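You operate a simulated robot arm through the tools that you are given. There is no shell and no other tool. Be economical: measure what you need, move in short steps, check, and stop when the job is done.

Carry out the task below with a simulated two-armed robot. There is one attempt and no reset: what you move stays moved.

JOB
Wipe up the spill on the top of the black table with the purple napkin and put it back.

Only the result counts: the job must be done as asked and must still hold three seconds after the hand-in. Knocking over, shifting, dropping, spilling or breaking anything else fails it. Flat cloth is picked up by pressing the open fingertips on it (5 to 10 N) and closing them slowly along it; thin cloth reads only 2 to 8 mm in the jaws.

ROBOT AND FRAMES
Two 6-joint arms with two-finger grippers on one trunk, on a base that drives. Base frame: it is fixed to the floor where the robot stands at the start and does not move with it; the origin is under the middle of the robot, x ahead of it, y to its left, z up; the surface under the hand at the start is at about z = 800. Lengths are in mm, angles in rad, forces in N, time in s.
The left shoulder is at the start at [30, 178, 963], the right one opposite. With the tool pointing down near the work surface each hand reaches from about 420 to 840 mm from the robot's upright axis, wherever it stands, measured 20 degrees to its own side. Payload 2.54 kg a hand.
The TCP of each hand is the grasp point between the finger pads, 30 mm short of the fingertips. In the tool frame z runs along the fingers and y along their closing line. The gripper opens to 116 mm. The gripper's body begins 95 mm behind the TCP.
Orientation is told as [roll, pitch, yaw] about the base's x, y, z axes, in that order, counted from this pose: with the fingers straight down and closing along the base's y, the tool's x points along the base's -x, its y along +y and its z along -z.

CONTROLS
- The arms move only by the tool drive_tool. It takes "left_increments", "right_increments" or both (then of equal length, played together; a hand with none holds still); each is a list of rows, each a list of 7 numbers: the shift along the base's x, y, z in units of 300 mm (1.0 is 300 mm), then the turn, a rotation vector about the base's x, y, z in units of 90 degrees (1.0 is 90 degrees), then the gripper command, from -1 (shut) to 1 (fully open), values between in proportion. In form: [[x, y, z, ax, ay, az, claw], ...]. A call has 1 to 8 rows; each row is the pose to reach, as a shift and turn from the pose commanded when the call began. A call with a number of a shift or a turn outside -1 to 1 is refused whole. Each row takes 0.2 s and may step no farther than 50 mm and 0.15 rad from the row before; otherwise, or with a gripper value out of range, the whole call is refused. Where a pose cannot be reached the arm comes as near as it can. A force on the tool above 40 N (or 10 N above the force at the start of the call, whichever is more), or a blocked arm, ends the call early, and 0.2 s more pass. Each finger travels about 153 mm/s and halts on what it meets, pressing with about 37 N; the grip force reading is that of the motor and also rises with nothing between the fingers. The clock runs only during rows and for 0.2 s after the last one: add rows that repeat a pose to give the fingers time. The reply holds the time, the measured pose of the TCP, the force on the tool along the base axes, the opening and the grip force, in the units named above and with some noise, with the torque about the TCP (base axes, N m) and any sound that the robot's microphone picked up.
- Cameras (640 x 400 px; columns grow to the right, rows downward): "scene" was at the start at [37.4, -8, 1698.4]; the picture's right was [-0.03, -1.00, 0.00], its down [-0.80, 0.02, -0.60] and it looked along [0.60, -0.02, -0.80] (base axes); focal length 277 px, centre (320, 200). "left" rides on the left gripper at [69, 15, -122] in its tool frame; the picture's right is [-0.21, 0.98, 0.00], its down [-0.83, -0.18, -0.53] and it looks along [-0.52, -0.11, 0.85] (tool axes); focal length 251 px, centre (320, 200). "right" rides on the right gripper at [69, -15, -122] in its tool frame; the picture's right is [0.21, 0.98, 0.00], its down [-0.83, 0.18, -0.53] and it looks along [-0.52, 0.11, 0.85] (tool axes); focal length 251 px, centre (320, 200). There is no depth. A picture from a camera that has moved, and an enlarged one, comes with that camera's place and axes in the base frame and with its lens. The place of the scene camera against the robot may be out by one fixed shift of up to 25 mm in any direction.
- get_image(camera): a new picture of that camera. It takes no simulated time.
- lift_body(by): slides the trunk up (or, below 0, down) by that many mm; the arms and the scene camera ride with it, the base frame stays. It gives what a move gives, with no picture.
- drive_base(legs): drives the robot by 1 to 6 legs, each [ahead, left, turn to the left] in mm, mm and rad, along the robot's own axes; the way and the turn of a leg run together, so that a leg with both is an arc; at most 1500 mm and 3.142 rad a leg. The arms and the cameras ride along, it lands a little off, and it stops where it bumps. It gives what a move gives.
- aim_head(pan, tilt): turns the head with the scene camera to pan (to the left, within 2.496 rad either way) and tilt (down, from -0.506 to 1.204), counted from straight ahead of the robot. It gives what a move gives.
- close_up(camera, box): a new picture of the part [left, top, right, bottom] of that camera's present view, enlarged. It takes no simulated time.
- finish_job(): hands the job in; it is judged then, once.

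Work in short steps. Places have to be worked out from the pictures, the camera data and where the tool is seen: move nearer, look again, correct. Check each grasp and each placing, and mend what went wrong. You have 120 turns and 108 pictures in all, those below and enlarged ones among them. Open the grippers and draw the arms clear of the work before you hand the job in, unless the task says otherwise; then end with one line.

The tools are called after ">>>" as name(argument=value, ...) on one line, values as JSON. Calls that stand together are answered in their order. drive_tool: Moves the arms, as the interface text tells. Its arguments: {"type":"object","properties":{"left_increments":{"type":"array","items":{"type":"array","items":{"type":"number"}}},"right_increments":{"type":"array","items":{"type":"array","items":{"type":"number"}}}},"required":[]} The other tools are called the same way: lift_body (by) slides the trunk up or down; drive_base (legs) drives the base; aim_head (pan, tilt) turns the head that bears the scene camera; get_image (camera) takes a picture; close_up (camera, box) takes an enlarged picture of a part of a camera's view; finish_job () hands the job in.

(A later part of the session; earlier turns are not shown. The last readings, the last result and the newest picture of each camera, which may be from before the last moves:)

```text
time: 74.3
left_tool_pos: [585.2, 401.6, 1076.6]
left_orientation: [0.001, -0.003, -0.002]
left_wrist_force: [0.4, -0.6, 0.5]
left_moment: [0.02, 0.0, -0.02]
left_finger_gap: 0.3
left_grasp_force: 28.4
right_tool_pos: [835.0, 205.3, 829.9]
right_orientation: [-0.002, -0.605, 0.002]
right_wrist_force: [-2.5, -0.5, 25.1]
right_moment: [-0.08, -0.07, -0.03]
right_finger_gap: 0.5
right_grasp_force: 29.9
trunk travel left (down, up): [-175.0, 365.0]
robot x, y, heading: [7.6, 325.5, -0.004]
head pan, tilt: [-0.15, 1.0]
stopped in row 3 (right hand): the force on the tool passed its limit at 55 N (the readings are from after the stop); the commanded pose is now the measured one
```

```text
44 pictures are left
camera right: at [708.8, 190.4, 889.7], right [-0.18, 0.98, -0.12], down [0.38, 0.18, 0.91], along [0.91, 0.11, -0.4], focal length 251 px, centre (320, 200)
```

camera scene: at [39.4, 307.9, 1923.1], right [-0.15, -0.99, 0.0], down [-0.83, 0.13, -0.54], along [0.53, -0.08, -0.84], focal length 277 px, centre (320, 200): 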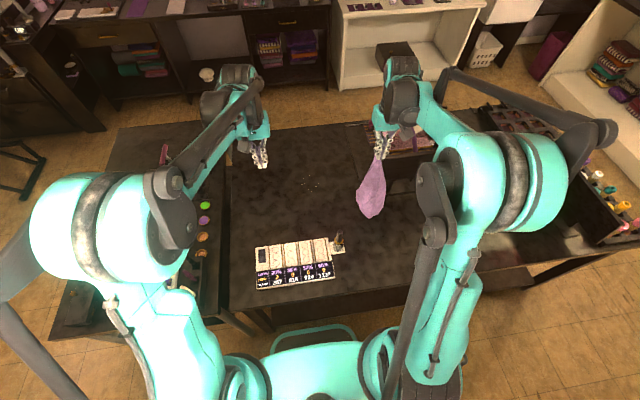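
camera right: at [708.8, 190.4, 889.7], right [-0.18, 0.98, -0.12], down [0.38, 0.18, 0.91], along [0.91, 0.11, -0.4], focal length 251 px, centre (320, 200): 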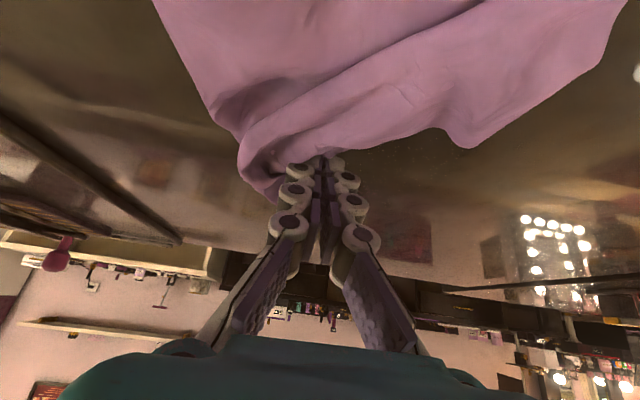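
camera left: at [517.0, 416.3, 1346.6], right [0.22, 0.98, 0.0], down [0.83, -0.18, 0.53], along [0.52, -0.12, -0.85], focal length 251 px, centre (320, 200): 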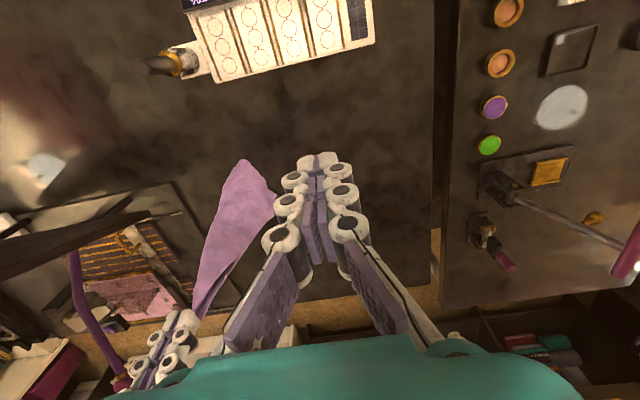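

Pressing became too hard (25 N); I ease up 1.5 mm and continue the back part of the pattern.

>>> drive_tool(right_increments=[[-0.01, 0.03, 0.005, 0, 0, 0, -1], [-0.03, 0.16, 0.006, 0, 0, 0, -1], [-0.06, 0.3, 0.006, 0, 0, 0, -1], [-0.1, 0.16, 0.006, 0, 0, 0, -1], [-0.12, 0.02, 0.006, 0, 0, 0, -1], [-0.14, 0.16, 0.006, 0, 0, 0, -1], [-0.14, 0.29, 0.006, 0, 0, 0, -1], [-0.06, 0.22, 0.006, 0, 0, 0, -1]])

>>> drive_tool(right_increments=[[0.08, 0.08, 0.001, 0, 0, 0, -1], [0.15, -0.04, 0.001, 0, 0, 0, -1], [0.22, 0.09, 0.001, 0, 0, 0, -1], [0.24, 0.0, 0.001, 0, 0, 0, -1], [0.24, -0.13, 0.001, 0, 0, 0, -1], [0.17, -0.24, 0.001, 0, 0, 0, -1], [0.1, -0.14, 0.001, 0, 0, 0, -1], [0.02, -0.1, 0.001, 0, 0, 0, -1]])

>>> get_image(camera="right")

```text
time: 76.1
left_tool_pos: [586.7, 401.1, 1075.1]
left_orientation: [0.0, -0.002, -0.004]
left_wrist_force: [-0.3, -0.7, 0.2]
left_moment: [0.04, -0.01, -0.02]
left_finger_gap: 0.1
left_grasp_force: 28.8
right_tool_pos: [815.4, 272.1, 830.6]
right_orientation: [-0.002, -0.601, 0.001]
right_wrist_force: [-1.4, 1.6, 8.5]
right_moment: [0.07, 0.0, 0.01]
right_finger_gap: 0.4
right_grasp_force: 30.2
trunk travel left (down, up): [-175.0, 365.0]
robot x, y, heading: [9.1, 325.5, -0.006]
head pan, tilt: [-0.15, 1.0]
```

```text
time: 77.6
left_tool_pos: [586.5, 402.0, 1077.4]
left_orientation: [0.002, -0.003, -0.003]
left_wrist_force: [0.4, 0.5, -0.2]
left_moment: [-0.02, 0.0, -0.01]
left_finger_gap: 0.1
left_grasp_force: 28.9
right_tool_pos: [858.7, 208.9, 829.9]
right_orientation: [-0.01, -0.608, 0.001]
right_wrist_force: [-3.9, -1.1, 21.6]
right_moment: [-0.14, -0.05, -0.04]
right_finger_gap: 0.1
right_grasp_force: 30.2
trunk travel left (down, up): [-175.0, 365.0]
robot x, y, heading: [10.9, 325.4, -0.003]
head pan, tilt: [-0.15, 1.0]
stopped in row 7 (right hand): the force on the tool passed its limit at 42 N (the readings are from after the stop); the commanded pose is now the measured one
```

```text
43 pictures are left
camera right: at [733.4, 195.4, 889.3], right [-0.17, 0.98, -0.13], down [0.37, 0.19, 0.91], along [0.91, 0.11, -0.4], focal length 251 px, centre (320, 200)
```

right: 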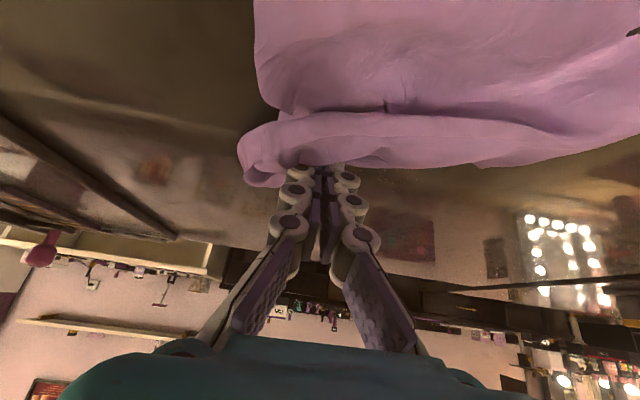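

The gap reads 0.1; I lift gently to see whether the cloth is still held and inspect the table.

>>> drive_tool(right_increments=[[0, 0, 0.05, 0, 0.03, 0, -1], [0, 0, 0.15, 0, 0.08, 0, -1], [-0.02, 0, 0.28, 0, 0.13, 0, -1], [-0.06, 0, 0.42, 0, 0.18, 0, -1], [-0.12, 0, 0.56, 0, 0.23, 0, -1], [-0.2, 0, 0.68, 0, 0.28, 0, -1], [-0.3, 0, 0.77, 0, 0.34, 0, -1], [-0.4, 0, 0.83, 0, 0.386, 0, -1]])

>>> get_image(camera="right")

>>> get_image(camera="scene")

```text
time: 79.4
left_tool_pos: [588.5, 402.2, 1075.4]
left_orientation: [0.0, -0.002, -0.004]
left_wrist_force: [-0.1, 0.0, 0.5]
left_moment: [0.02, -0.01, 0.02]
left_finger_gap: 0.4
left_grasp_force: 28.3
right_tool_pos: [739.3, 207.7, 1074.8]
right_orientation: [-0.007, 0.003, 0.001]
right_wrist_force: [0.4, -0.1, 1.1]
right_moment: [-0.04, -0.01, 0.03]
right_finger_gap: 0.3
right_grasp_force: 29.8
trunk travel left (down, up): [-175.0, 365.0]
robot x, y, heading: [10.1, 328.0, -0.001]
head pan, tilt: [-0.15, 1.0]
```

```text
42 pictures are left
camera right: at [670.8, 193.8, 1196.2], right [-0.22, 0.98, -0.01], down [0.83, 0.19, 0.53], along [0.52, 0.11, -0.85], focal length 251 px, centre (320, 200)
```

right: 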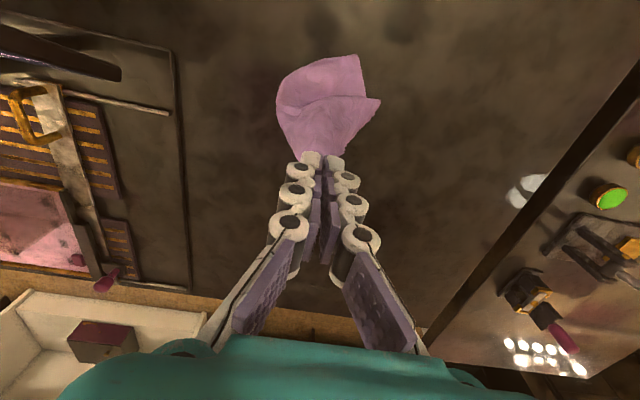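

```text
41 pictures are left
camera scene: at [40.1, 309.2, 1693.1], right [-0.15, -0.99, 0.0], down [-0.83, 0.13, -0.54], along [0.53, -0.08, -0.84], focal length 277 px, centre (320, 200)
```

scene: 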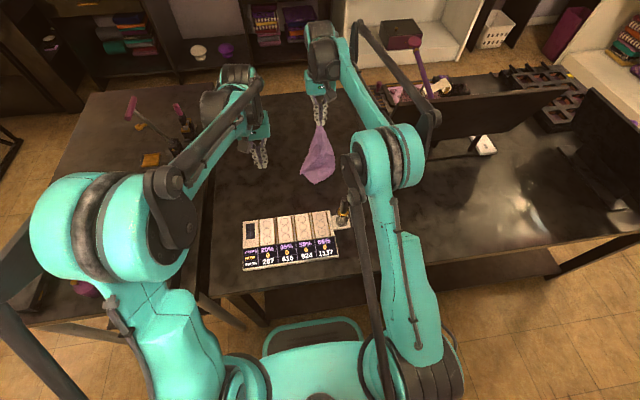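

Still held. As before I raise the trunk and move the hand aside to inspect the spot.

>>> lift_body(by=230)

>>> drive_tool(right_increments=[[-0.08, -0.08, 0, 0, 0, 0, -1], [-0.16, -0.18, 0, 0, 0, 0, -1], [-0.25, -0.28, 0, 0, 0, 0, -1], [-0.34, -0.38, 0, 0, 0, 0, -1], [-0.43, -0.48, 0, 0, 0, 0, -1], [-0.54, -0.53, 0, 0, 0, 0, -1]])

>>> close_up(camera="scene", box=[270, 155, 350, 205])

>>> get_image(camera="scene")

```text
time: 81.8
left_tool_pos: [588.1, 401.8, 1304.6]
left_orientation: [0.0, -0.001, -0.003]
left_wrist_force: [-0.2, 0.3, 0.2]
left_moment: [-0.02, -0.02, -0.04]
left_finger_gap: 0.0
left_grasp_force: 29.0
right_tool_pos: [740.0, 208.3, 1304.5]
right_orientation: [-0.007, 0.002, 0.002]
right_wrist_force: [0.0, 0.0, -0.4]
right_moment: [0.01, 0.05, -0.04]
right_finger_gap: 0.4
right_grasp_force: 29.6
trunk travel left (down, up): [-405.0, 135.0]
robot x, y, heading: [8.9, 324.1, -0.003]
head pan, tilt: [-0.15, 1.0]
```

```text
time: 83.2
left_tool_pos: [586.3, 401.0, 1305.7]
left_orientation: [0.0, -0.003, -0.003]
left_wrist_force: [0.3, 0.7, 0.5]
left_moment: [0.0, -0.07, -0.01]
left_finger_gap: 0.2
left_grasp_force: 28.5
right_tool_pos: [577.1, 48.9, 1303.2]
right_orientation: [-0.007, 0.002, 0.002]
right_wrist_force: [0.3, 1.0, 0.5]
right_moment: [-0.01, -0.01, 0.01]
right_finger_gap: 0.3
right_grasp_force: 29.4
trunk travel left (down, up): [-405.0, 135.0]
robot x, y, heading: [6.2, 324.8, 0.004]
head pan, tilt: [-0.15, 1.0]
```

```text
8.00 times, centred on (310, 180) of scene
camera zoom: at [38.0, 309.0, 1923.2], right [-0.15, -0.99, 0.0], down [-0.83, 0.13, -0.54], along [0.54, -0.08, -0.84], focal length 2219 px, centre (400, 360)
```

zoom: 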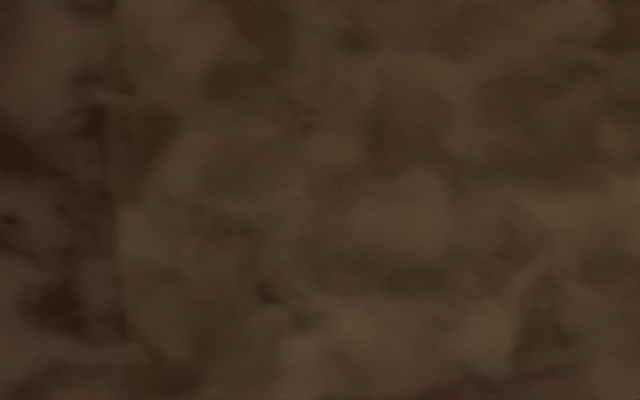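

```text
39 pictures are left
camera scene: at [38.0, 309.0, 1923.2], right [-0.15, -0.99, 0.0], down [-0.83, 0.13, -0.54], along [0.54, -0.08, -0.84], focal length 277 px, centre (320, 200)
```

scene: 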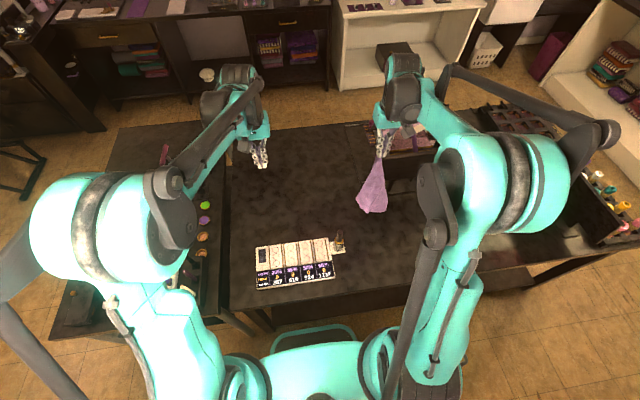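

Almost clean; only a few specks remain near (868, 232). One more wipe, focused there, to be safe.

>>> drive_tool(right_increments=[[0.08, 0.1, 0, 0, 0, 0, -1], [0.16, 0.2, 0, 0, 0, 0, -1], [0.24, 0.31, 0, 0, 0, 0, -1], [0.33, 0.42, 0, 0, 0, 0, -1], [0.41, 0.53, 0, 0, 0, 0, -1], [0.47, 0.62, 0, 0, 0, 0, -1]])

>>> lift_body(by=-160)

>>> drive_tool(right_increments=[[0.08, 0, -0.07, 0, -0.048, 0, -1], [0.16, 0, -0.15, 0, -0.096, 0, -1], [0.24, 0, -0.24, 0, -0.144, 0, -1], [0.32, 0, -0.33, 0, -0.192, 0, -1], [0.4, 0, -0.42, 0, -0.24, 0, -1], [0.48, 0, -0.51, 0, -0.288, 0, -1], [0.54, 0, -0.6, 0, -0.336, 0, -1], [0.583, 0, -0.71, 0, -0.382, 0, -1]])

>>> lift_body(by=-70)

>>> get_image(camera="right")

```text
time: 84.7
left_tool_pos: [589.6, 402.8, 1306.2]
left_orientation: [0.0, 0.002, -0.003]
left_wrist_force: [-0.2, 0.7, 0.4]
left_moment: [-0.06, 0.03, 0.01]
left_finger_gap: 0.2
left_grasp_force: 29.3
right_tool_pos: [717.3, 235.8, 1303.7]
right_orientation: [-0.009, 0.001, 0.0]
right_wrist_force: [0.6, 0.3, 1.1]
right_moment: [-0.05, 0.03, -0.01]
right_finger_gap: 0.3
right_grasp_force: 30.1
trunk travel left (down, up): [-405.0, 135.0]
robot x, y, heading: [6.1, 323.6, -0.002]
head pan, tilt: [-0.15, 1.0]
```

```text
time: 86.5
left_tool_pos: [589.8, 401.4, 1145.2]
left_orientation: [-0.002, 0.0, -0.003]
left_wrist_force: [-0.3, 0.7, 0.3]
left_moment: [0.01, 0.02, 0.04]
left_finger_gap: 0.0
left_grasp_force: 28.4
right_tool_pos: [718.0, 235.1, 1144.1]
right_orientation: [-0.007, 0.0, 0.001]
right_wrist_force: [-0.1, 0.4, -0.4]
right_moment: [0.01, 0.03, -0.02]
right_finger_gap: 0.2
right_grasp_force: 30.2
trunk travel left (down, up): [-245.0, 295.0]
robot x, y, heading: [11.3, 325.2, -0.002]
head pan, tilt: [-0.15, 1.0]
```

```text
time: 88.3
left_tool_pos: [588.7, 402.1, 1144.2]
left_orientation: [-0.002, 0.0, -0.004]
left_wrist_force: [0.2, 0.0, 0.1]
left_moment: [-0.05, 0.03, 0.02]
left_finger_gap: 0.0
left_grasp_force: 28.3
right_tool_pos: [892.5, 232.1, 931.5]
right_orientation: [-0.009, -0.599, 0.002]
right_wrist_force: [-0.1, -0.3, -0.2]
right_moment: [-0.01, -0.02, 0.01]
right_finger_gap: 0.1
right_grasp_force: 30.4
trunk travel left (down, up): [-245.0, 295.0]
robot x, y, heading: [8.0, 328.7, -0.0]
head pan, tilt: [-0.15, 1.0]
```

```text
time: 89.4
left_tool_pos: [588.7, 402.4, 1075.9]
left_orientation: [0.0, 0.001, -0.003]
left_wrist_force: [-0.3, 0.4, 0.1]
left_moment: [0.0, -0.02, -0.01]
left_finger_gap: 0.1
left_grasp_force: 28.2
right_tool_pos: [891.5, 234.0, 862.4]
right_orientation: [-0.009, -0.599, 0.001]
right_wrist_force: [-0.1, -0.5, 0.2]
right_moment: [-0.05, 0.0, -0.01]
right_finger_gap: 0.3
right_grasp_force: 30.0
trunk travel left (down, up): [-175.0, 365.0]
robot x, y, heading: [6.8, 323.1, -0.001]
head pan, tilt: [-0.15, 1.0]
```

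```text
38 pictures are left
camera right: at [766.4, 218.8, 924.3], right [-0.17, 0.98, -0.13], down [0.38, 0.19, 0.91], along [0.91, 0.11, -0.4], focal length 251 px, centre (320, 200)
```

right: 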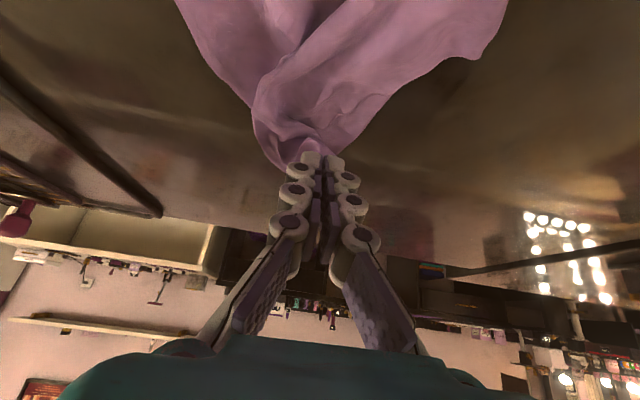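

Lower to contact and rub densely over x 840–900, y 200–270.

>>> drive_tool(right_increments=[[0, 0, -0.05, 0, 0, 0, -1], [0, 0, -0.09, 0, 0, 0, -1], [0, 0, -0.104, 0, 0, 0, -1], [-0.02, 0.1, -0.105, 0, 0, 0, -1], [-0.04, 0, -0.105, 0, 0, 0, -1], [-0.05, -0.11, -0.105, 0, 0, 0, -1], [-0.08, 0, -0.105, 0, 0, 0, -1], [-0.1, 0.11, -0.105, 0, 0, 0, -1]])

>>> drive_tool(right_increments=[[-0.03, -0.11, 0, 0, 0, 0, -1], [-0.05, -0.22, 0, 0, 0, 0, -1], [-0.09, -0.1, 0, 0, 0, 0, -1], [-0.1, 0, 0, 0, 0, 0, -1], [-0.02, -0.07, 0, 0, 0, 0, -1], [0.05, -0.15, 0, 0, 0, 0, -1], [0.07, -0.04, 0, 0, 0, 0, -1], [0.0, -0.1, 0, 0, 0, 0, -1]])

>>> get_image(camera="right")

```text
time: 91.2
left_tool_pos: [588.4, 402.0, 1075.8]
left_orientation: [-0.001, -0.002, -0.004]
left_wrist_force: [0.1, -1.3, -0.4]
left_moment: [-0.01, -0.02, -0.04]
left_finger_gap: 0.1
left_grasp_force: 28.7
right_tool_pos: [862.2, 263.8, 829.5]
right_orientation: [-0.011, -0.6, 0.001]
right_wrist_force: [0.7, -1.2, 9.1]
right_moment: [-0.09, -0.06, -0.01]
right_finger_gap: 0.1
right_grasp_force: 30.2
trunk travel left (down, up): [-175.0, 365.0]
robot x, y, heading: [8.3, 325.6, -0.012]
head pan, tilt: [-0.15, 1.0]
```

```text
time: 93.0
left_tool_pos: [588.1, 400.5, 1075.2]
left_orientation: [0.002, 0.0, -0.003]
left_wrist_force: [0.9, -0.4, 1.2]
left_moment: [0.03, 0.01, -0.01]
left_finger_gap: 0.0
left_grasp_force: 28.4
right_tool_pos: [860.4, 234.7, 830.1]
right_orientation: [-0.008, -0.601, 0.002]
right_wrist_force: [1.1, 0.7, 2.3]
right_moment: [0.08, -0.02, 0.01]
right_finger_gap: 0.0
right_grasp_force: 30.8
trunk travel left (down, up): [-175.0, 365.0]
robot x, y, heading: [10.0, 324.4, -0.003]
head pan, tilt: [-0.15, 1.0]
```

```text
37 pictures are left
camera right: at [735.6, 221.0, 891.3], right [-0.17, 0.98, -0.13], down [0.38, 0.18, 0.91], along [0.91, 0.11, -0.4], focal length 251 px, centre (320, 200)
```

right: 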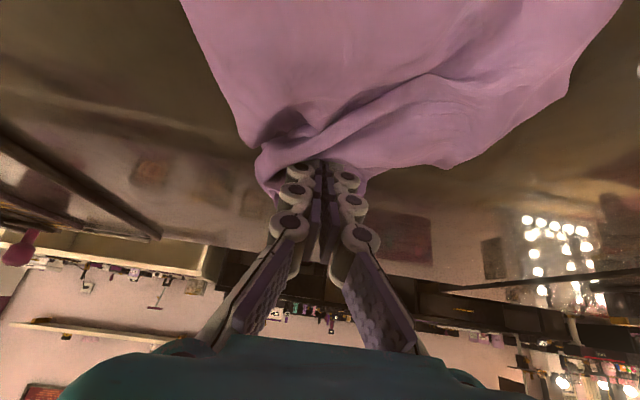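

Now lift the cloth and check that it is still held.

>>> drive_tool(right_increments=[[0, 0, 0.05, 0, 0.03, 0, -1], [0, 0, 0.15, 0, 0.08, 0, -1], [-0.02, 0, 0.28, 0, 0.13, 0, -1], [-0.06, 0, 0.42, 0, 0.18, 0, -1], [-0.12, 0, 0.56, 0, 0.23, 0, -1], [-0.2, 0, 0.68, 0, 0.28, 0, -1], [-0.3, 0, 0.77, 0, 0.34, 0, -1], [-0.4, 0, 0.83, 0, 0.386, 0, -1]])

>>> lift_body(by=230)

>>> get_image(camera="right")

```text
time: 94.8
left_tool_pos: [587.6, 402.5, 1075.5]
left_orientation: [0.0, -0.001, -0.004]
left_wrist_force: [0.8, 0.4, -0.3]
left_moment: [0.02, -0.01, 0.0]
left_finger_gap: 0.2
left_grasp_force: 28.1
right_tool_pos: [739.8, 236.2, 1080.8]
right_orientation: [-0.008, 0.008, 0.003]
right_wrist_force: [-0.7, 0.0, 0.0]
right_moment: [-0.05, -0.01, 0.01]
right_finger_gap: 0.3
right_grasp_force: 28.8
trunk travel left (down, up): [-175.0, 365.0]
robot x, y, heading: [9.8, 324.2, -0.0]
head pan, tilt: [-0.15, 1.0]
```

```text
time: 97.2
left_tool_pos: [589.3, 403.0, 1304.8]
left_orientation: [0.001, -0.001, -0.003]
left_wrist_force: [0.2, 0.6, -0.8]
left_moment: [0.03, 0.01, -0.02]
left_finger_gap: 0.1
left_grasp_force: 29.0
right_tool_pos: [742.9, 236.0, 1310.5]
right_orientation: [-0.007, 0.006, 0.002]
right_wrist_force: [0.8, 1.0, 0.8]
right_moment: [0.0, 0.0, 0.0]
right_finger_gap: 0.0
right_grasp_force: 29.1
trunk travel left (down, up): [-405.0, 135.0]
robot x, y, heading: [10.0, 324.7, 0.003]
head pan, tilt: [-0.15, 1.0]
```

```text
36 pictures are left
camera right: at [674.8, 222.0, 1432.0], right [-0.22, 0.98, -0.01], down [0.83, 0.19, 0.53], along [0.52, 0.11, -0.85], focal length 251 px, centre (320, 200)
```

right: 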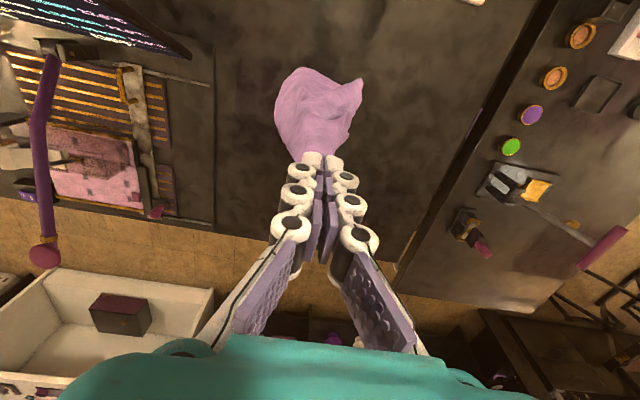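

Held. I move the hand to y≈55 first, then back to x≈575, slowly, and inspect the spot.

>>> drive_tool(right_increments=[[-0.03, -0.08, 0, 0, 0, 0, -1], [-0.06, -0.17, 0, 0, 0, 0, -1], [-0.1, -0.27, 0, 0, 0, 0, -1], [-0.16, -0.37, 0, 0, 0, 0, -1], [-0.23, -0.47, 0, 0, 0, 0, -1], [-0.32, -0.56, 0, 0, 0, 0, -1], [-0.43, -0.61, 0, 0, 0, 0, -1], [-0.54, -0.62, 0, 0, 0, 0, -1]])

>>> close_up(camera="scene", box=[270, 155, 350, 205])

>>> close_up(camera="scene", box=[295, 170, 327, 190])

>>> get_image(camera="scene")

```text
time: 99.0
left_tool_pos: [587.4, 403.1, 1306.4]
left_orientation: [-0.001, -0.002, -0.003]
left_wrist_force: [-0.1, 0.2, 0.8]
left_moment: [-0.03, -0.05, -0.03]
left_finger_gap: 0.1
left_grasp_force: 28.9
right_tool_pos: [578.1, 48.5, 1309.9]
right_orientation: [-0.008, 0.005, 0.001]
right_wrist_force: [-0.9, -1.1, -0.2]
right_moment: [0.0, -0.04, 0.02]
right_finger_gap: 0.0
right_grasp_force: 29.4
trunk travel left (down, up): [-405.0, 135.0]
robot x, y, heading: [9.9, 324.8, -0.001]
head pan, tilt: [-0.15, 1.0]
```

```text
8.00 times, centred on (310, 180) of scene
camera zoom: at [38.8, 309.3, 1923.2], right [-0.15, -0.99, 0.0], down [-0.83, 0.13, -0.54], along [0.53, -0.08, -0.84], focal length 2219 px, centre (400, 360)
```

zoom: 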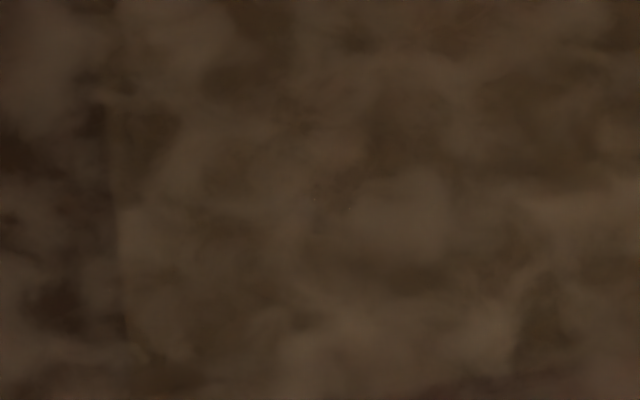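

```text
16.00 times, centred on (311, 180) of scene
camera zoom: at [38.8, 309.3, 1923.2], right [-0.15, -0.99, 0.0], down [-0.83, 0.13, -0.54], along [0.53, -0.08, -0.84], focal length 4437 px, centre (464, 520)
```

zoom: 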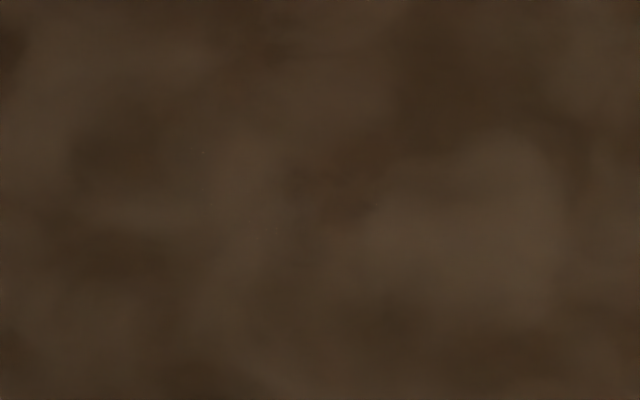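

```text
33 pictures are left
camera scene: at [38.8, 309.3, 1923.2], right [-0.15, -0.99, 0.0], down [-0.83, 0.13, -0.54], along [0.53, -0.08, -0.84], focal length 277 px, centre (320, 200)
```

scene: 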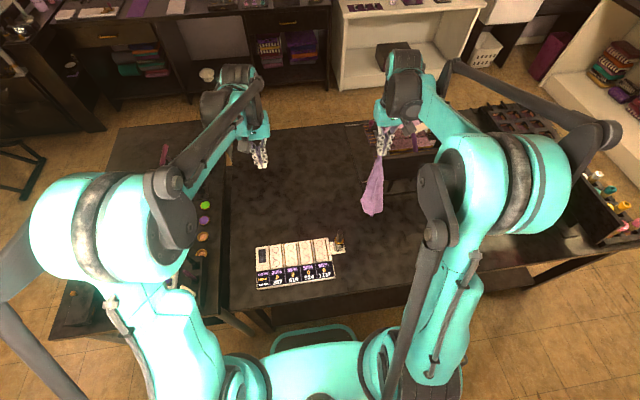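

The spill is gone. Now I carry the napkin home: back off 110 mm and drive right about 325 mm, moving the left hand aside first.

>>> drive_tool(left_increments=[[0, 0.08, 0, 0, 0, 0, -1], [0, 0.2, 0, 0, 0, 0, -1], [-0.05, 0.3, 0, 0, 0, 0, -1]])

>>> drive_base(legs=[[-110, 0, 0], [0, -165, 0], [0, -160, 0]])

>>> get_image(camera="scene")

>>> get_image(camera="right")

```text
time: 99.8
left_tool_pos: [570.7, 494.4, 1308.1]
left_orientation: [0.001, -0.002, -0.002]
left_wrist_force: [-0.9, 0.3, 0.3]
left_moment: [-0.02, 0.02, -0.01]
left_finger_gap: 0.0
left_grasp_force: 28.8
right_tool_pos: [579.7, 48.9, 1309.8]
right_orientation: [-0.008, 0.009, 0.0]
right_wrist_force: [-0.3, 0.3, -0.6]
right_moment: [0.01, 0.01, -0.01]
right_finger_gap: 0.2
right_grasp_force: 28.9
trunk travel left (down, up): [-405.0, 135.0]
robot x, y, heading: [10.7, 328.9, 0.001]
head pan, tilt: [-0.15, 1.0]
```

```text
time: 103.0
left_tool_pos: [460.7, 168.7, 1305.4]
left_orientation: [0.0, -0.002, 0.003]
left_wrist_force: [-0.1, 0.2, 0.8]
left_moment: [-0.04, 0.01, 0.01]
left_finger_gap: 0.0
left_grasp_force: 28.5
right_tool_pos: [473.1, -275.6, 1310.6]
right_orientation: [-0.008, 0.01, 0.005]
right_wrist_force: [-0.6, 1.2, -0.7]
right_moment: [0.01, -0.02, 0.02]
right_finger_gap: 0.0
right_grasp_force: 28.6
trunk travel left (down, up): [-405.0, 135.0]
robot x, y, heading: [-99.4, -1.9, 0.001]
head pan, tilt: [-0.15, 1.0]
```

```text
32 pictures are left
camera scene: at [-67.4, -18.0, 1923.1], right [-0.14, -0.99, 0.0], down [-0.83, 0.12, -0.54], along [0.53, -0.08, -0.84], focal length 277 px, centre (320, 200)
```

scene: 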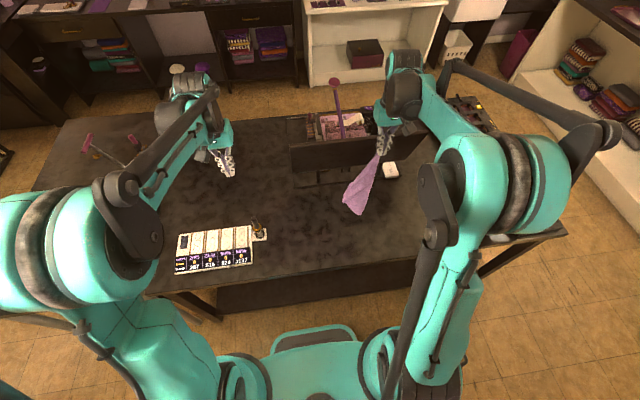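

```text
31 pictures are left
camera right: at [405.4, -290.1, 1432.2], right [-0.22, 0.97, -0.01], down [0.83, 0.19, 0.53], along [0.51, 0.11, -0.85], focal length 251 px, centre (320, 200)
```

right: 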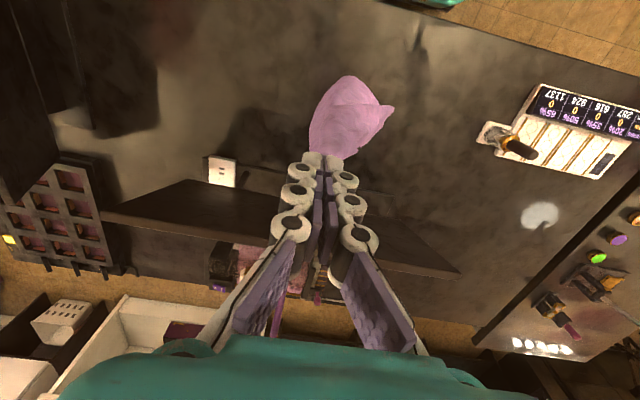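

At home side. I move the hand over the napkin's near-left part (375, -115) and lower until the bottom corner touches.

>>> drive_tool(right_increments=[[-0.04, 0.07, 0, 0, 0, 0, -1], [-0.1, 0.16, 0, 0, 0, 0, -1], [-0.16, 0.26, 0, 0, 0, 0, -1], [-0.22, 0.36, 0, 0, 0, 0, -1], [-0.28, 0.46, 0, 0, 0, 0, -1], [-0.327, 0.533, 0, 0, 0, 0, -1], [-0.327, 0.533, 0, 0, 0, 0, -1]])

>>> lift_body(by=-170)

>>> get_image(camera="scene")

>>> get_image(camera="left")

```text
time: 104.7
left_tool_pos: [460.7, 167.0, 1306.9]
left_orientation: [0.0, -0.001, 0.003]
left_wrist_force: [0.5, 0.4, 0.6]
left_moment: [-0.04, 0.01, -0.01]
left_finger_gap: 0.0
left_grasp_force: 28.1
right_tool_pos: [373.8, -116.1, 1309.7]
right_orientation: [-0.007, 0.006, 0.007]
right_wrist_force: [1.2, 0.0, -0.7]
right_moment: [0.01, 0.05, -0.01]
right_finger_gap: 0.0
right_grasp_force: 28.8
trunk travel left (down, up): [-405.0, 135.0]
robot x, y, heading: [-103.6, -4.0, -0.0]
head pan, tilt: [-0.15, 1.0]
```

```text
time: 106.6
left_tool_pos: [461.0, 167.5, 1136.0]
left_orientation: [0.0, 0.002, 0.003]
left_wrist_force: [-0.5, -0.2, 0.1]
left_moment: [0.0, 0.02, 0.0]
left_finger_gap: 0.1
left_grasp_force: 28.9
right_tool_pos: [374.5, -116.2, 1138.5]
right_orientation: [-0.006, 0.006, 0.007]
right_wrist_force: [-0.3, -0.4, 0.0]
right_moment: [0.0, 0.01, 0.01]
right_finger_gap: 0.0
right_grasp_force: 28.2
trunk travel left (down, up): [-235.0, 305.0]
robot x, y, heading: [-104.5, -6.4, 0.001]
head pan, tilt: [-0.15, 1.0]
```

```text
30 pictures are left
camera scene: at [-67.7, -19.8, 1753.3], right [-0.15, -0.99, 0.0], down [-0.83, 0.12, -0.54], along [0.53, -0.08, -0.84], focal length 277 px, centre (320, 200)
```

scene: 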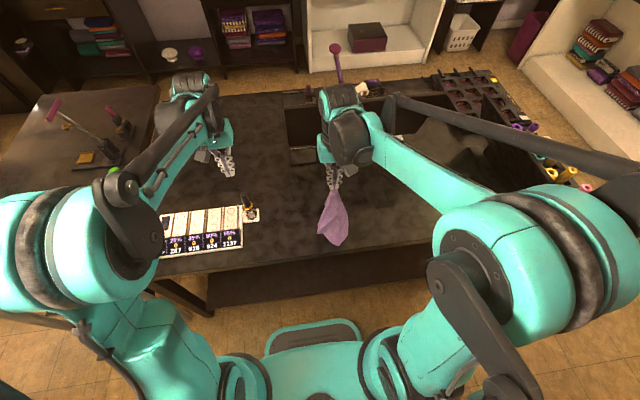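

```text
29 pictures are left
camera left: at [390.0, 181.5, 1258.6], right [0.21, 0.98, 0.0], down [0.83, -0.18, 0.53], along [0.52, -0.11, -0.85], focal length 251 px, centre (320, 200)
```

left: 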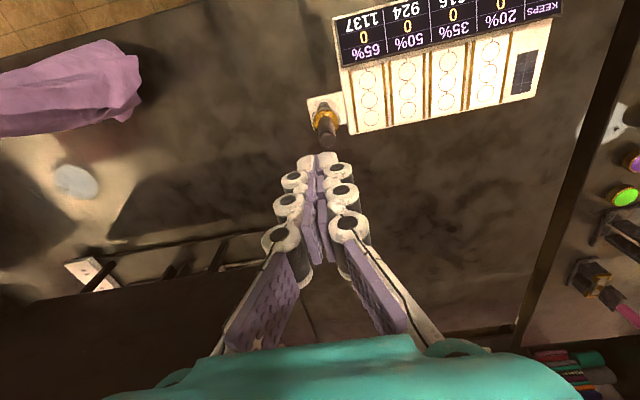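

The bottom hangs at the table's near part. I lay it down by moving the hand diagonally toward the original far-right corner while lowering, in two stages.

>>> drive_tool(right_increments=[[0.07, -0.05, 0, 0, 0, 0, -1], [0.14, -0.11, -0.03, 0, 0, 0, -1], [0.21, -0.18, -0.09, 0, 0, 0, -1], [0.28, -0.25, -0.17, 0, 0, 0, -1], [0.35, -0.32, -0.26, 0, 0, 0, -1]])

>>> lift_body(by=-60)

>>> get_image(camera="right")

>>> get_image(camera="scene")

```text
time: 107.8
left_tool_pos: [462.4, 166.4, 1135.3]
left_orientation: [0.0, 0.0, 0.002]
left_wrist_force: [0.5, -0.2, 0.2]
left_moment: [-0.01, 0.01, -0.04]
left_finger_gap: 0.0
left_grasp_force: 28.4
right_tool_pos: [478.5, -214.6, 1061.5]
right_orientation: [-0.008, 0.007, 0.006]
right_wrist_force: [0.1, -0.8, -1.1]
right_moment: [0.02, 0.0, -0.03]
right_finger_gap: 0.3
right_grasp_force: 28.2
trunk travel left (down, up): [-235.0, 305.0]
robot x, y, heading: [-99.0, -2.7, 0.007]
head pan, tilt: [-0.15, 1.0]
```

```text
time: 108.8
left_tool_pos: [462.1, 168.3, 1077.6]
left_orientation: [0.0, 0.001, 0.003]
left_wrist_force: [-0.7, 0.2, -0.7]
left_moment: [0.0, 0.0, -0.01]
left_finger_gap: 0.3
left_grasp_force: 27.8
right_tool_pos: [477.5, -211.9, 1002.7]
right_orientation: [-0.006, 0.007, 0.006]
right_wrist_force: [0.5, 0.3, -0.5]
right_moment: [0.01, -0.04, 0.0]
right_finger_gap: 0.0
right_grasp_force: 28.7
trunk travel left (down, up): [-175.0, 365.0]
robot x, y, heading: [-100.1, -1.3, 0.005]
head pan, tilt: [-0.15, 1.0]
```

```text
28 pictures are left
camera right: at [410.2, -227.5, 1124.8], right [-0.22, 0.97, -0.01], down [0.83, 0.19, 0.53], along [0.51, 0.11, -0.85], focal length 251 px, centre (320, 200)
```

right: 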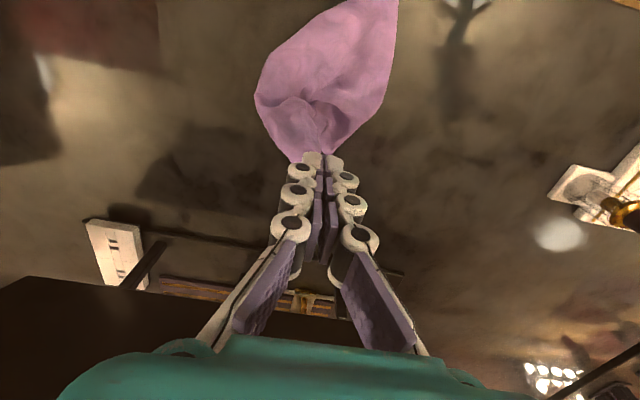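

```text
27 pictures are left
camera scene: at [-67.9, -19.7, 1693.2], right [-0.15, -0.99, 0.0], down [-0.83, 0.12, -0.54], along [0.53, -0.08, -0.84], focal length 277 px, centre (320, 200)
```

scene: 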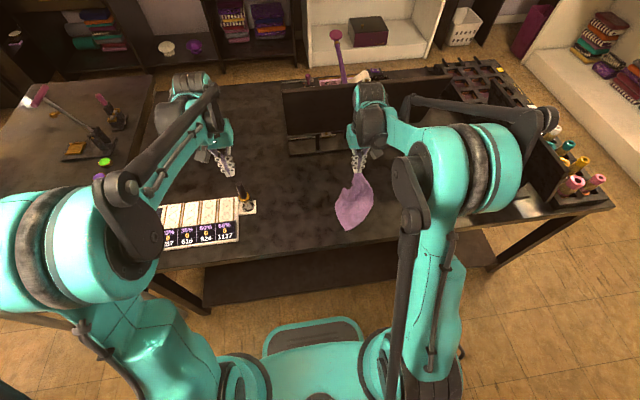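

Cloth bottom rests near (360, -210) and lays out well. I continue diagonally down to about (590, -310, 857).

>>> drive_tool(right_increments=[[0.06, -0.06, -0.07, 0, 0, 0, -1], [0.13, -0.12, -0.15, 0, 0, 0, -1], [0.2, -0.18, -0.24, 0, 0, 0, -1], [0.27, -0.24, -0.33, 0, 0, 0, -1], [0.33, -0.29, -0.42, 0, 0, 0, -1], [0.37, -0.33, -0.483, 0, 0, 0, -1]])

>>> get_image(camera="right")

>>> get_image(camera="scene")

```text
time: 110.2
left_tool_pos: [462.3, 167.6, 1077.3]
left_orientation: [0.0, -0.001, 0.004]
left_wrist_force: [0.0, -0.5, -0.7]
left_moment: [-0.02, 0.0, -0.01]
left_finger_gap: 0.0
left_grasp_force: 29.0
right_tool_pos: [589.7, -311.6, 856.7]
right_orientation: [-0.006, 0.007, 0.01]
right_wrist_force: [-0.4, 1.0, -1.4]
right_moment: [0.04, -0.01, -0.02]
right_finger_gap: 0.3
right_grasp_force: 28.9
trunk travel left (down, up): [-175.0, 365.0]
robot x, y, heading: [-100.7, -5.3, -0.001]
head pan, tilt: [-0.15, 1.0]
```

```text
26 pictures are left
camera right: at [522.4, -325.8, 979.1], right [-0.22, 0.97, -0.01], down [0.83, 0.19, 0.53], along [0.51, 0.11, -0.85], focal length 251 px, centre (320, 200)
```

right: 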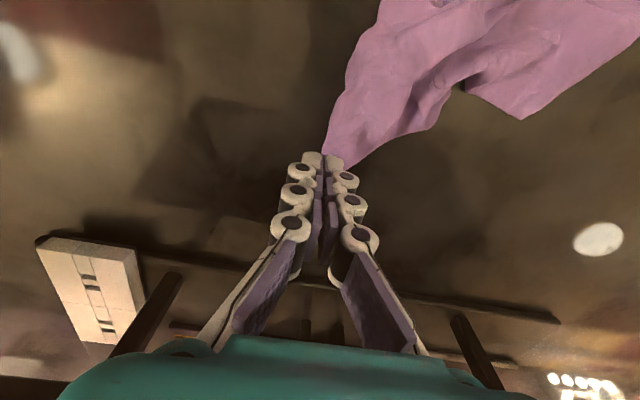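

```text
25 pictures are left
camera scene: at [-66.8, -20.4, 1693.1], right [-0.15, -0.99, 0.0], down [-0.83, 0.12, -0.54], along [0.53, -0.08, -0.84], focal length 277 px, centre (320, 200)
```

scene: 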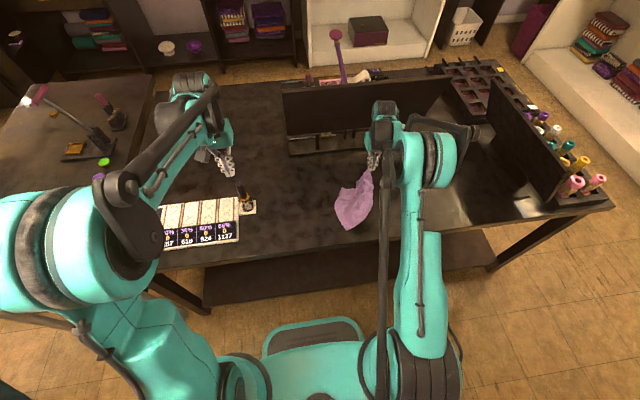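

The napkin lies along its original diagonal. I lower the corner to the table and open slowly.

>>> drive_tool(right_increments=[[0.02, -0.02, -0.04, 0, 0, 0, -1], [0.04, -0.04, -0.075, 0, 0, 0, -1], [0.04, -0.04, -0.075, 0, 0, 0, -0.9], [0.04, -0.04, -0.075, 0, 0, 0, -0.75], [0.04, -0.04, -0.075, 0, 0, 0, -0.6], [0.04, -0.04, -0.04, 0, 0, 0, -0.6], [0.04, -0.04, 0.06, 0, 0, 0, -0.6], [0.04, -0.04, 0.2, 0, 0, 0, -0.6]])

>>> drive_tool(right_increments=[[0, -0.08, 0.1, 0, 0, 0, -0.6], [0, -0.16, 0.2, 0, 0, 0, -0.6], [0, -0.24, 0.3, 0, 0, 0, -0.6], [0, -0.3, 0.4, 0, 0, 0, -0.6], [0, -0.3, 0.5, 0, 0, 0, 0]])

>>> aim_head(pan=-0.3, tilt=0.95)

>>> get_image(camera="scene")

>>> get_image(camera="right")

```text
time: 112.0
left_tool_pos: [460.7, 167.7, 1077.3]
left_orientation: [0.0, 0.0, 0.004]
left_wrist_force: [-0.4, 0.7, -0.3]
left_moment: [-0.01, 0.0, 0.0]
left_finger_gap: 0.0
left_grasp_force: 28.8
right_tool_pos: [598.3, -321.1, 917.5]
right_orientation: [-0.007, 0.008, 0.006]
right_wrist_force: [0.6, -0.3, 0.3]
right_moment: [-0.03, -0.05, -0.01]
right_finger_gap: 23.3
right_grasp_force: 0.2
trunk travel left (down, up): [-175.0, 365.0]
robot x, y, heading: [-99.5, 1.9, 0.002]
head pan, tilt: [-0.15, 1.0]
```

```text
time: 113.2
left_tool_pos: [460.3, 167.1, 1076.8]
left_orientation: [0.001, 0.0, 0.003]
left_wrist_force: [0.1, 0.0, 0.0]
left_moment: [-0.01, -0.02, -0.01]
left_finger_gap: 0.0
left_grasp_force: 28.4
right_tool_pos: [598.0, -415.0, 1067.7]
right_orientation: [-0.007, 0.006, 0.006]
right_wrist_force: [0.3, 0.1, 0.7]
right_moment: [-0.02, -0.03, 0.0]
right_finger_gap: 58.3
right_grasp_force: 0.1
trunk travel left (down, up): [-175.0, 365.0]
robot x, y, heading: [-100.2, -1.9, 0.006]
head pan, tilt: [-0.15, 1.0]
```

```text
time: 113.9
left_tool_pos: [461.3, 166.3, 1076.8]
left_orientation: [0.0, 0.0, 0.005]
left_wrist_force: [-0.7, -0.5, 1.4]
left_moment: [-0.03, 0.0, 0.0]
left_finger_gap: 0.1
left_grasp_force: 28.7
right_tool_pos: [598.3, -414.9, 1066.3]
right_orientation: [-0.006, 0.007, 0.006]
right_wrist_force: [0.5, 1.5, -0.6]
right_moment: [0.02, -0.01, -0.02]
right_finger_gap: 58.2
right_grasp_force: 0.1
trunk travel left (down, up): [-175.0, 365.0]
robot x, y, heading: [-100.1, -2.9, 0.007]
head pan, tilt: [-0.3, 0.949]
```

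```text
24 pictures are left
camera scene: at [-66.7, -30.9, 1696.7], right [-0.29, -0.96, 0.0], down [-0.78, 0.24, -0.58], along [0.56, -0.17, -0.81], focal length 277 px, centre (320, 200)
```

scene: 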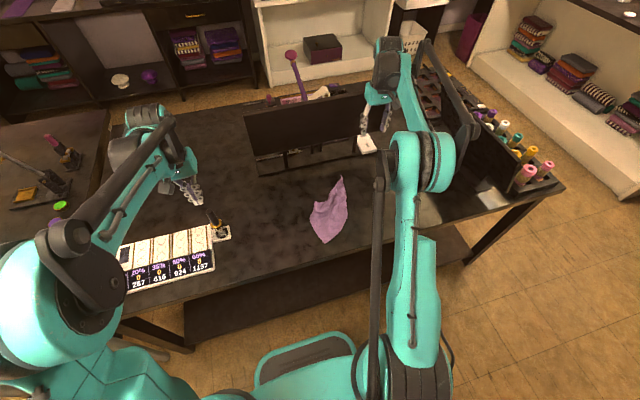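

```text
23 pictures are left
camera right: at [530.4, -429.4, 1188.8], right [-0.22, 0.97, -0.01], down [0.83, 0.19, 0.53], along [0.51, 0.11, -0.85], focal length 251 px, centre (320, 200)
```

right: 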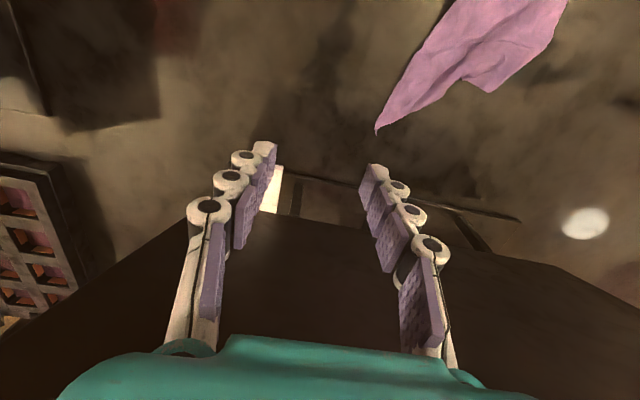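

The napkin is home, but creased together along its diagonal. I zoom in to see how to spread it.

>>> close_up(camera="scene", box=[290, 165, 370, 255])

```text
4.44 times, centred on (330, 210) of scene
camera zoom: at [-66.7, -30.9, 1696.7], right [-0.29, -0.96, 0.0], down [-0.78, 0.24, -0.58], along [0.56, -0.17, -0.81], focal length 1233 px, centre (276, 156)
```

zoom: 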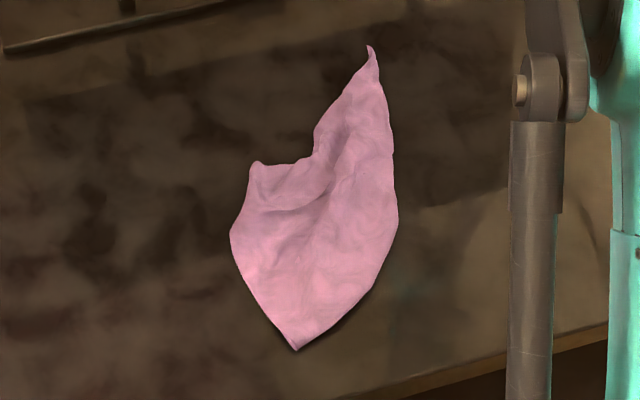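

Its centre (~(480, -225)) matches the original (~(480, -213)). I try to unfold the far-left corner with the left hand for a neater return: first move above it and look.

>>> drive_tool(left_increments=[[0.03, -0.12, 0, 0, 0, 0, -1], [0.06, -0.24, 0, 0, 0, 0, -0.8], [0.09, -0.37, -0.03, 0, 0, 0, -0.6], [0.12, -0.5, -0.09, 0, 0, 0, -0.5], [0.15, -0.62, -0.16, 0, 0, 0, -0.5], [0.18, -0.74, -0.24, 0, 0, 0, -0.5], [0.2, -0.86, -0.32, 0, 0, 0, -0.5], [0.2, -0.97, -0.4, 0, 0, 0, -0.5]])

>>> get_image(camera="left")

```text
time: 115.7
left_tool_pos: [522.3, -125.3, 957.0]
left_orientation: [0.001, 0.0, 0.003]
left_wrist_force: [0.3, 1.0, -0.1]
left_moment: [0.01, 0.02, 0.01]
left_finger_gap: 29.1
left_grasp_force: 0.0
right_tool_pos: [598.5, -415.4, 1065.7]
right_orientation: [-0.008, 0.007, 0.006]
right_wrist_force: [0.1, 0.0, -0.2]
right_moment: [0.02, 0.03, 0.0]
right_finger_gap: 58.2
right_grasp_force: 0.0
trunk travel left (down, up): [-175.0, 365.0]
robot x, y, heading: [-101.3, -5.8, 0.01]
head pan, tilt: [-0.3, 0.949]
```

```text
21 pictures are left
camera left: at [450.9, -110.8, 1078.7], right [0.21, 0.98, 0.0], down [0.83, -0.18, 0.53], along [0.52, -0.11, -0.85], focal length 251 px, centre (320, 200)
```

left: 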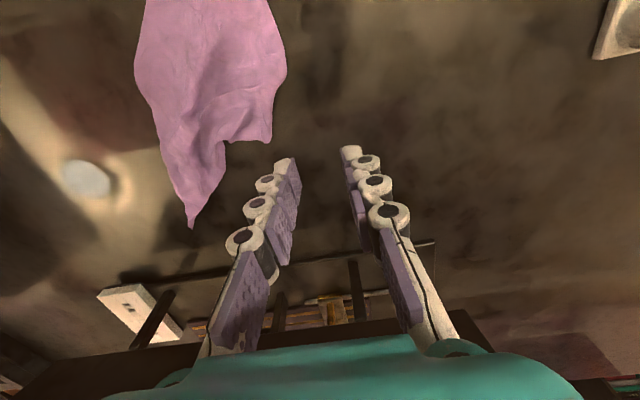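

The tip corner sits exactly at its original place (629, -336); the gathered corner is at (533, -187). I bring the left hand down to it with a 44 mm opening.

>>> drive_tool(left_increments=[[0, -0.12, -0.04, 0, 0, 0, -0.24], [0, -0.243, -0.1, 0, 0, 0, -0.24], [0, -0.243, -0.23, 0, 0, 0, -0.24], [0, -0.243, -0.34, 0, 0, 0, -0.24], [0, -0.243, -0.395, 0, 0, 0, -0.24]])

>>> get_image(camera="left")

```text
time: 116.9
left_tool_pos: [520.9, -198.0, 836.4]
left_orientation: [0.0, -0.001, 0.004]
left_wrist_force: [0.9, -0.5, -0.5]
left_moment: [0.02, -0.02, -0.01]
left_finger_gap: 44.2
left_grasp_force: 0.0
right_tool_pos: [598.1, -415.1, 1065.7]
right_orientation: [-0.007, 0.006, 0.006]
right_wrist_force: [0.4, 1.1, -0.9]
right_moment: [0.01, 0.02, -0.04]
right_finger_gap: 57.9
right_grasp_force: 0.0
trunk travel left (down, up): [-175.0, 365.0]
robot x, y, heading: [-102.0, -1.9, 0.006]
head pan, tilt: [-0.3, 0.949]
```

```text
20 pictures are left
camera left: at [449.8, -183.7, 957.8], right [0.21, 0.98, 0.0], down [0.83, -0.18, 0.53], along [0.52, -0.11, -0.85], focal length 251 px, centre (320, 200)
```

left: 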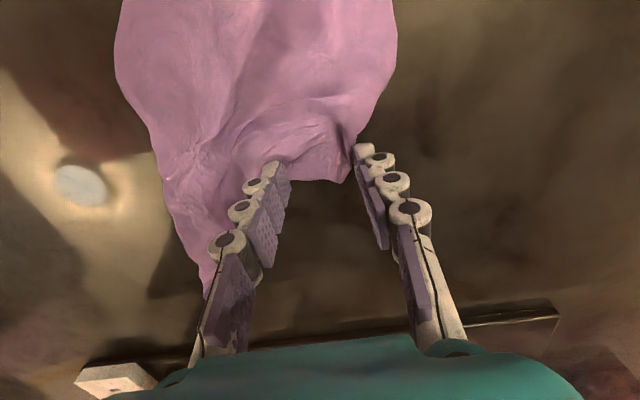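

The corner lies between the fingers. I go down 7 mm to light contact.

>>> drive_tool(left_increments=[[-0.02, 0, -0.01, 0, 0, 0, -0.24], [-0.02, 0, -0.018, 0, 0, 0, -0.24], [-0.02, 0, -0.023, 0, 0, 0, -0.24], [-0.02, 0, -0.026, 0, 0, 0, -0.24]])

```text
time: 117.9
left_tool_pos: [513.3, -197.5, 830.1]
left_orientation: [0.001, -0.003, 0.003]
left_wrist_force: [0.6, -0.1, 7.3]
left_moment: [-0.21, 0.03, -0.02]
left_finger_gap: 44.2
left_grasp_force: 0.6
right_tool_pos: [597.0, -415.1, 1067.8]
right_orientation: [-0.008, 0.006, 0.008]
right_wrist_force: [-0.9, 0.1, 0.8]
right_moment: [-0.01, 0.02, 0.03]
right_finger_gap: 57.9
right_grasp_force: 0.1
trunk travel left (down, up): [-175.0, 365.0]
robot x, y, heading: [-98.6, -4.3, 0.003]
head pan, tilt: [-0.3, 0.949]
```

7 N contact. I close slowly, then lift 15 mm.

>>> drive_tool(left_increments=[[0, 0, 0, 0, 0, 0, -0.4], [0, 0, 0, 0, 0, 0, -0.55], [0, 0, 0, 0, 0, 0, -0.7], [0, 0, 0, 0, 0, 0, -0.85], [0, 0, 0, 0, 0, 0, -1], [0, 0, 0, 0, 0, 0, -1], [0, 0, 0.025, 0, 0, 0, -1], [0, 0, 0.05, 0, 0, 0, -1]])

>>> get_image(camera="left")

```text
time: 119.7
left_tool_pos: [515.3, -196.8, 845.3]
left_orientation: [0.001, 0.002, 0.004]
left_wrist_force: [-0.9, 0.1, -1.2]
left_moment: [0.03, 0.0, 0.01]
left_finger_gap: 6.1
left_grasp_force: 37.0
right_tool_pos: [598.4, -415.4, 1067.2]
right_orientation: [-0.007, 0.009, 0.007]
right_wrist_force: [-0.4, 0.4, 0.7]
right_moment: [-0.03, -0.01, -0.02]
right_finger_gap: 58.0
right_grasp_force: 0.1
trunk travel left (down, up): [-175.0, 365.0]
robot x, y, heading: [-96.4, -5.0, -0.0]
head pan, tilt: [-0.3, 0.949]
```

```text
19 pictures are left
camera left: at [444.1, -182.7, 967.8], right [0.21, 0.98, 0.0], down [0.83, -0.18, 0.53], along [0.52, -0.11, -0.85], focal length 251 px, centre (320, 200)
```

left: 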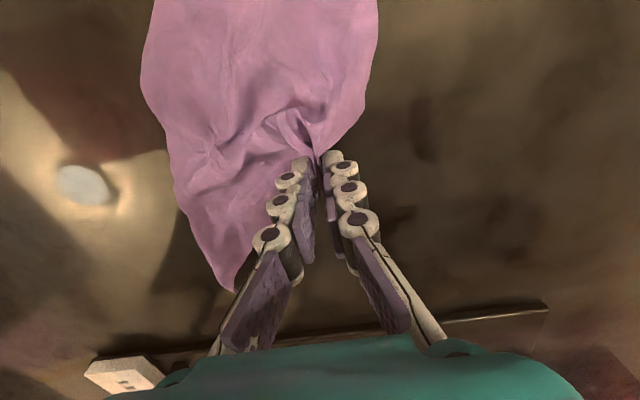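

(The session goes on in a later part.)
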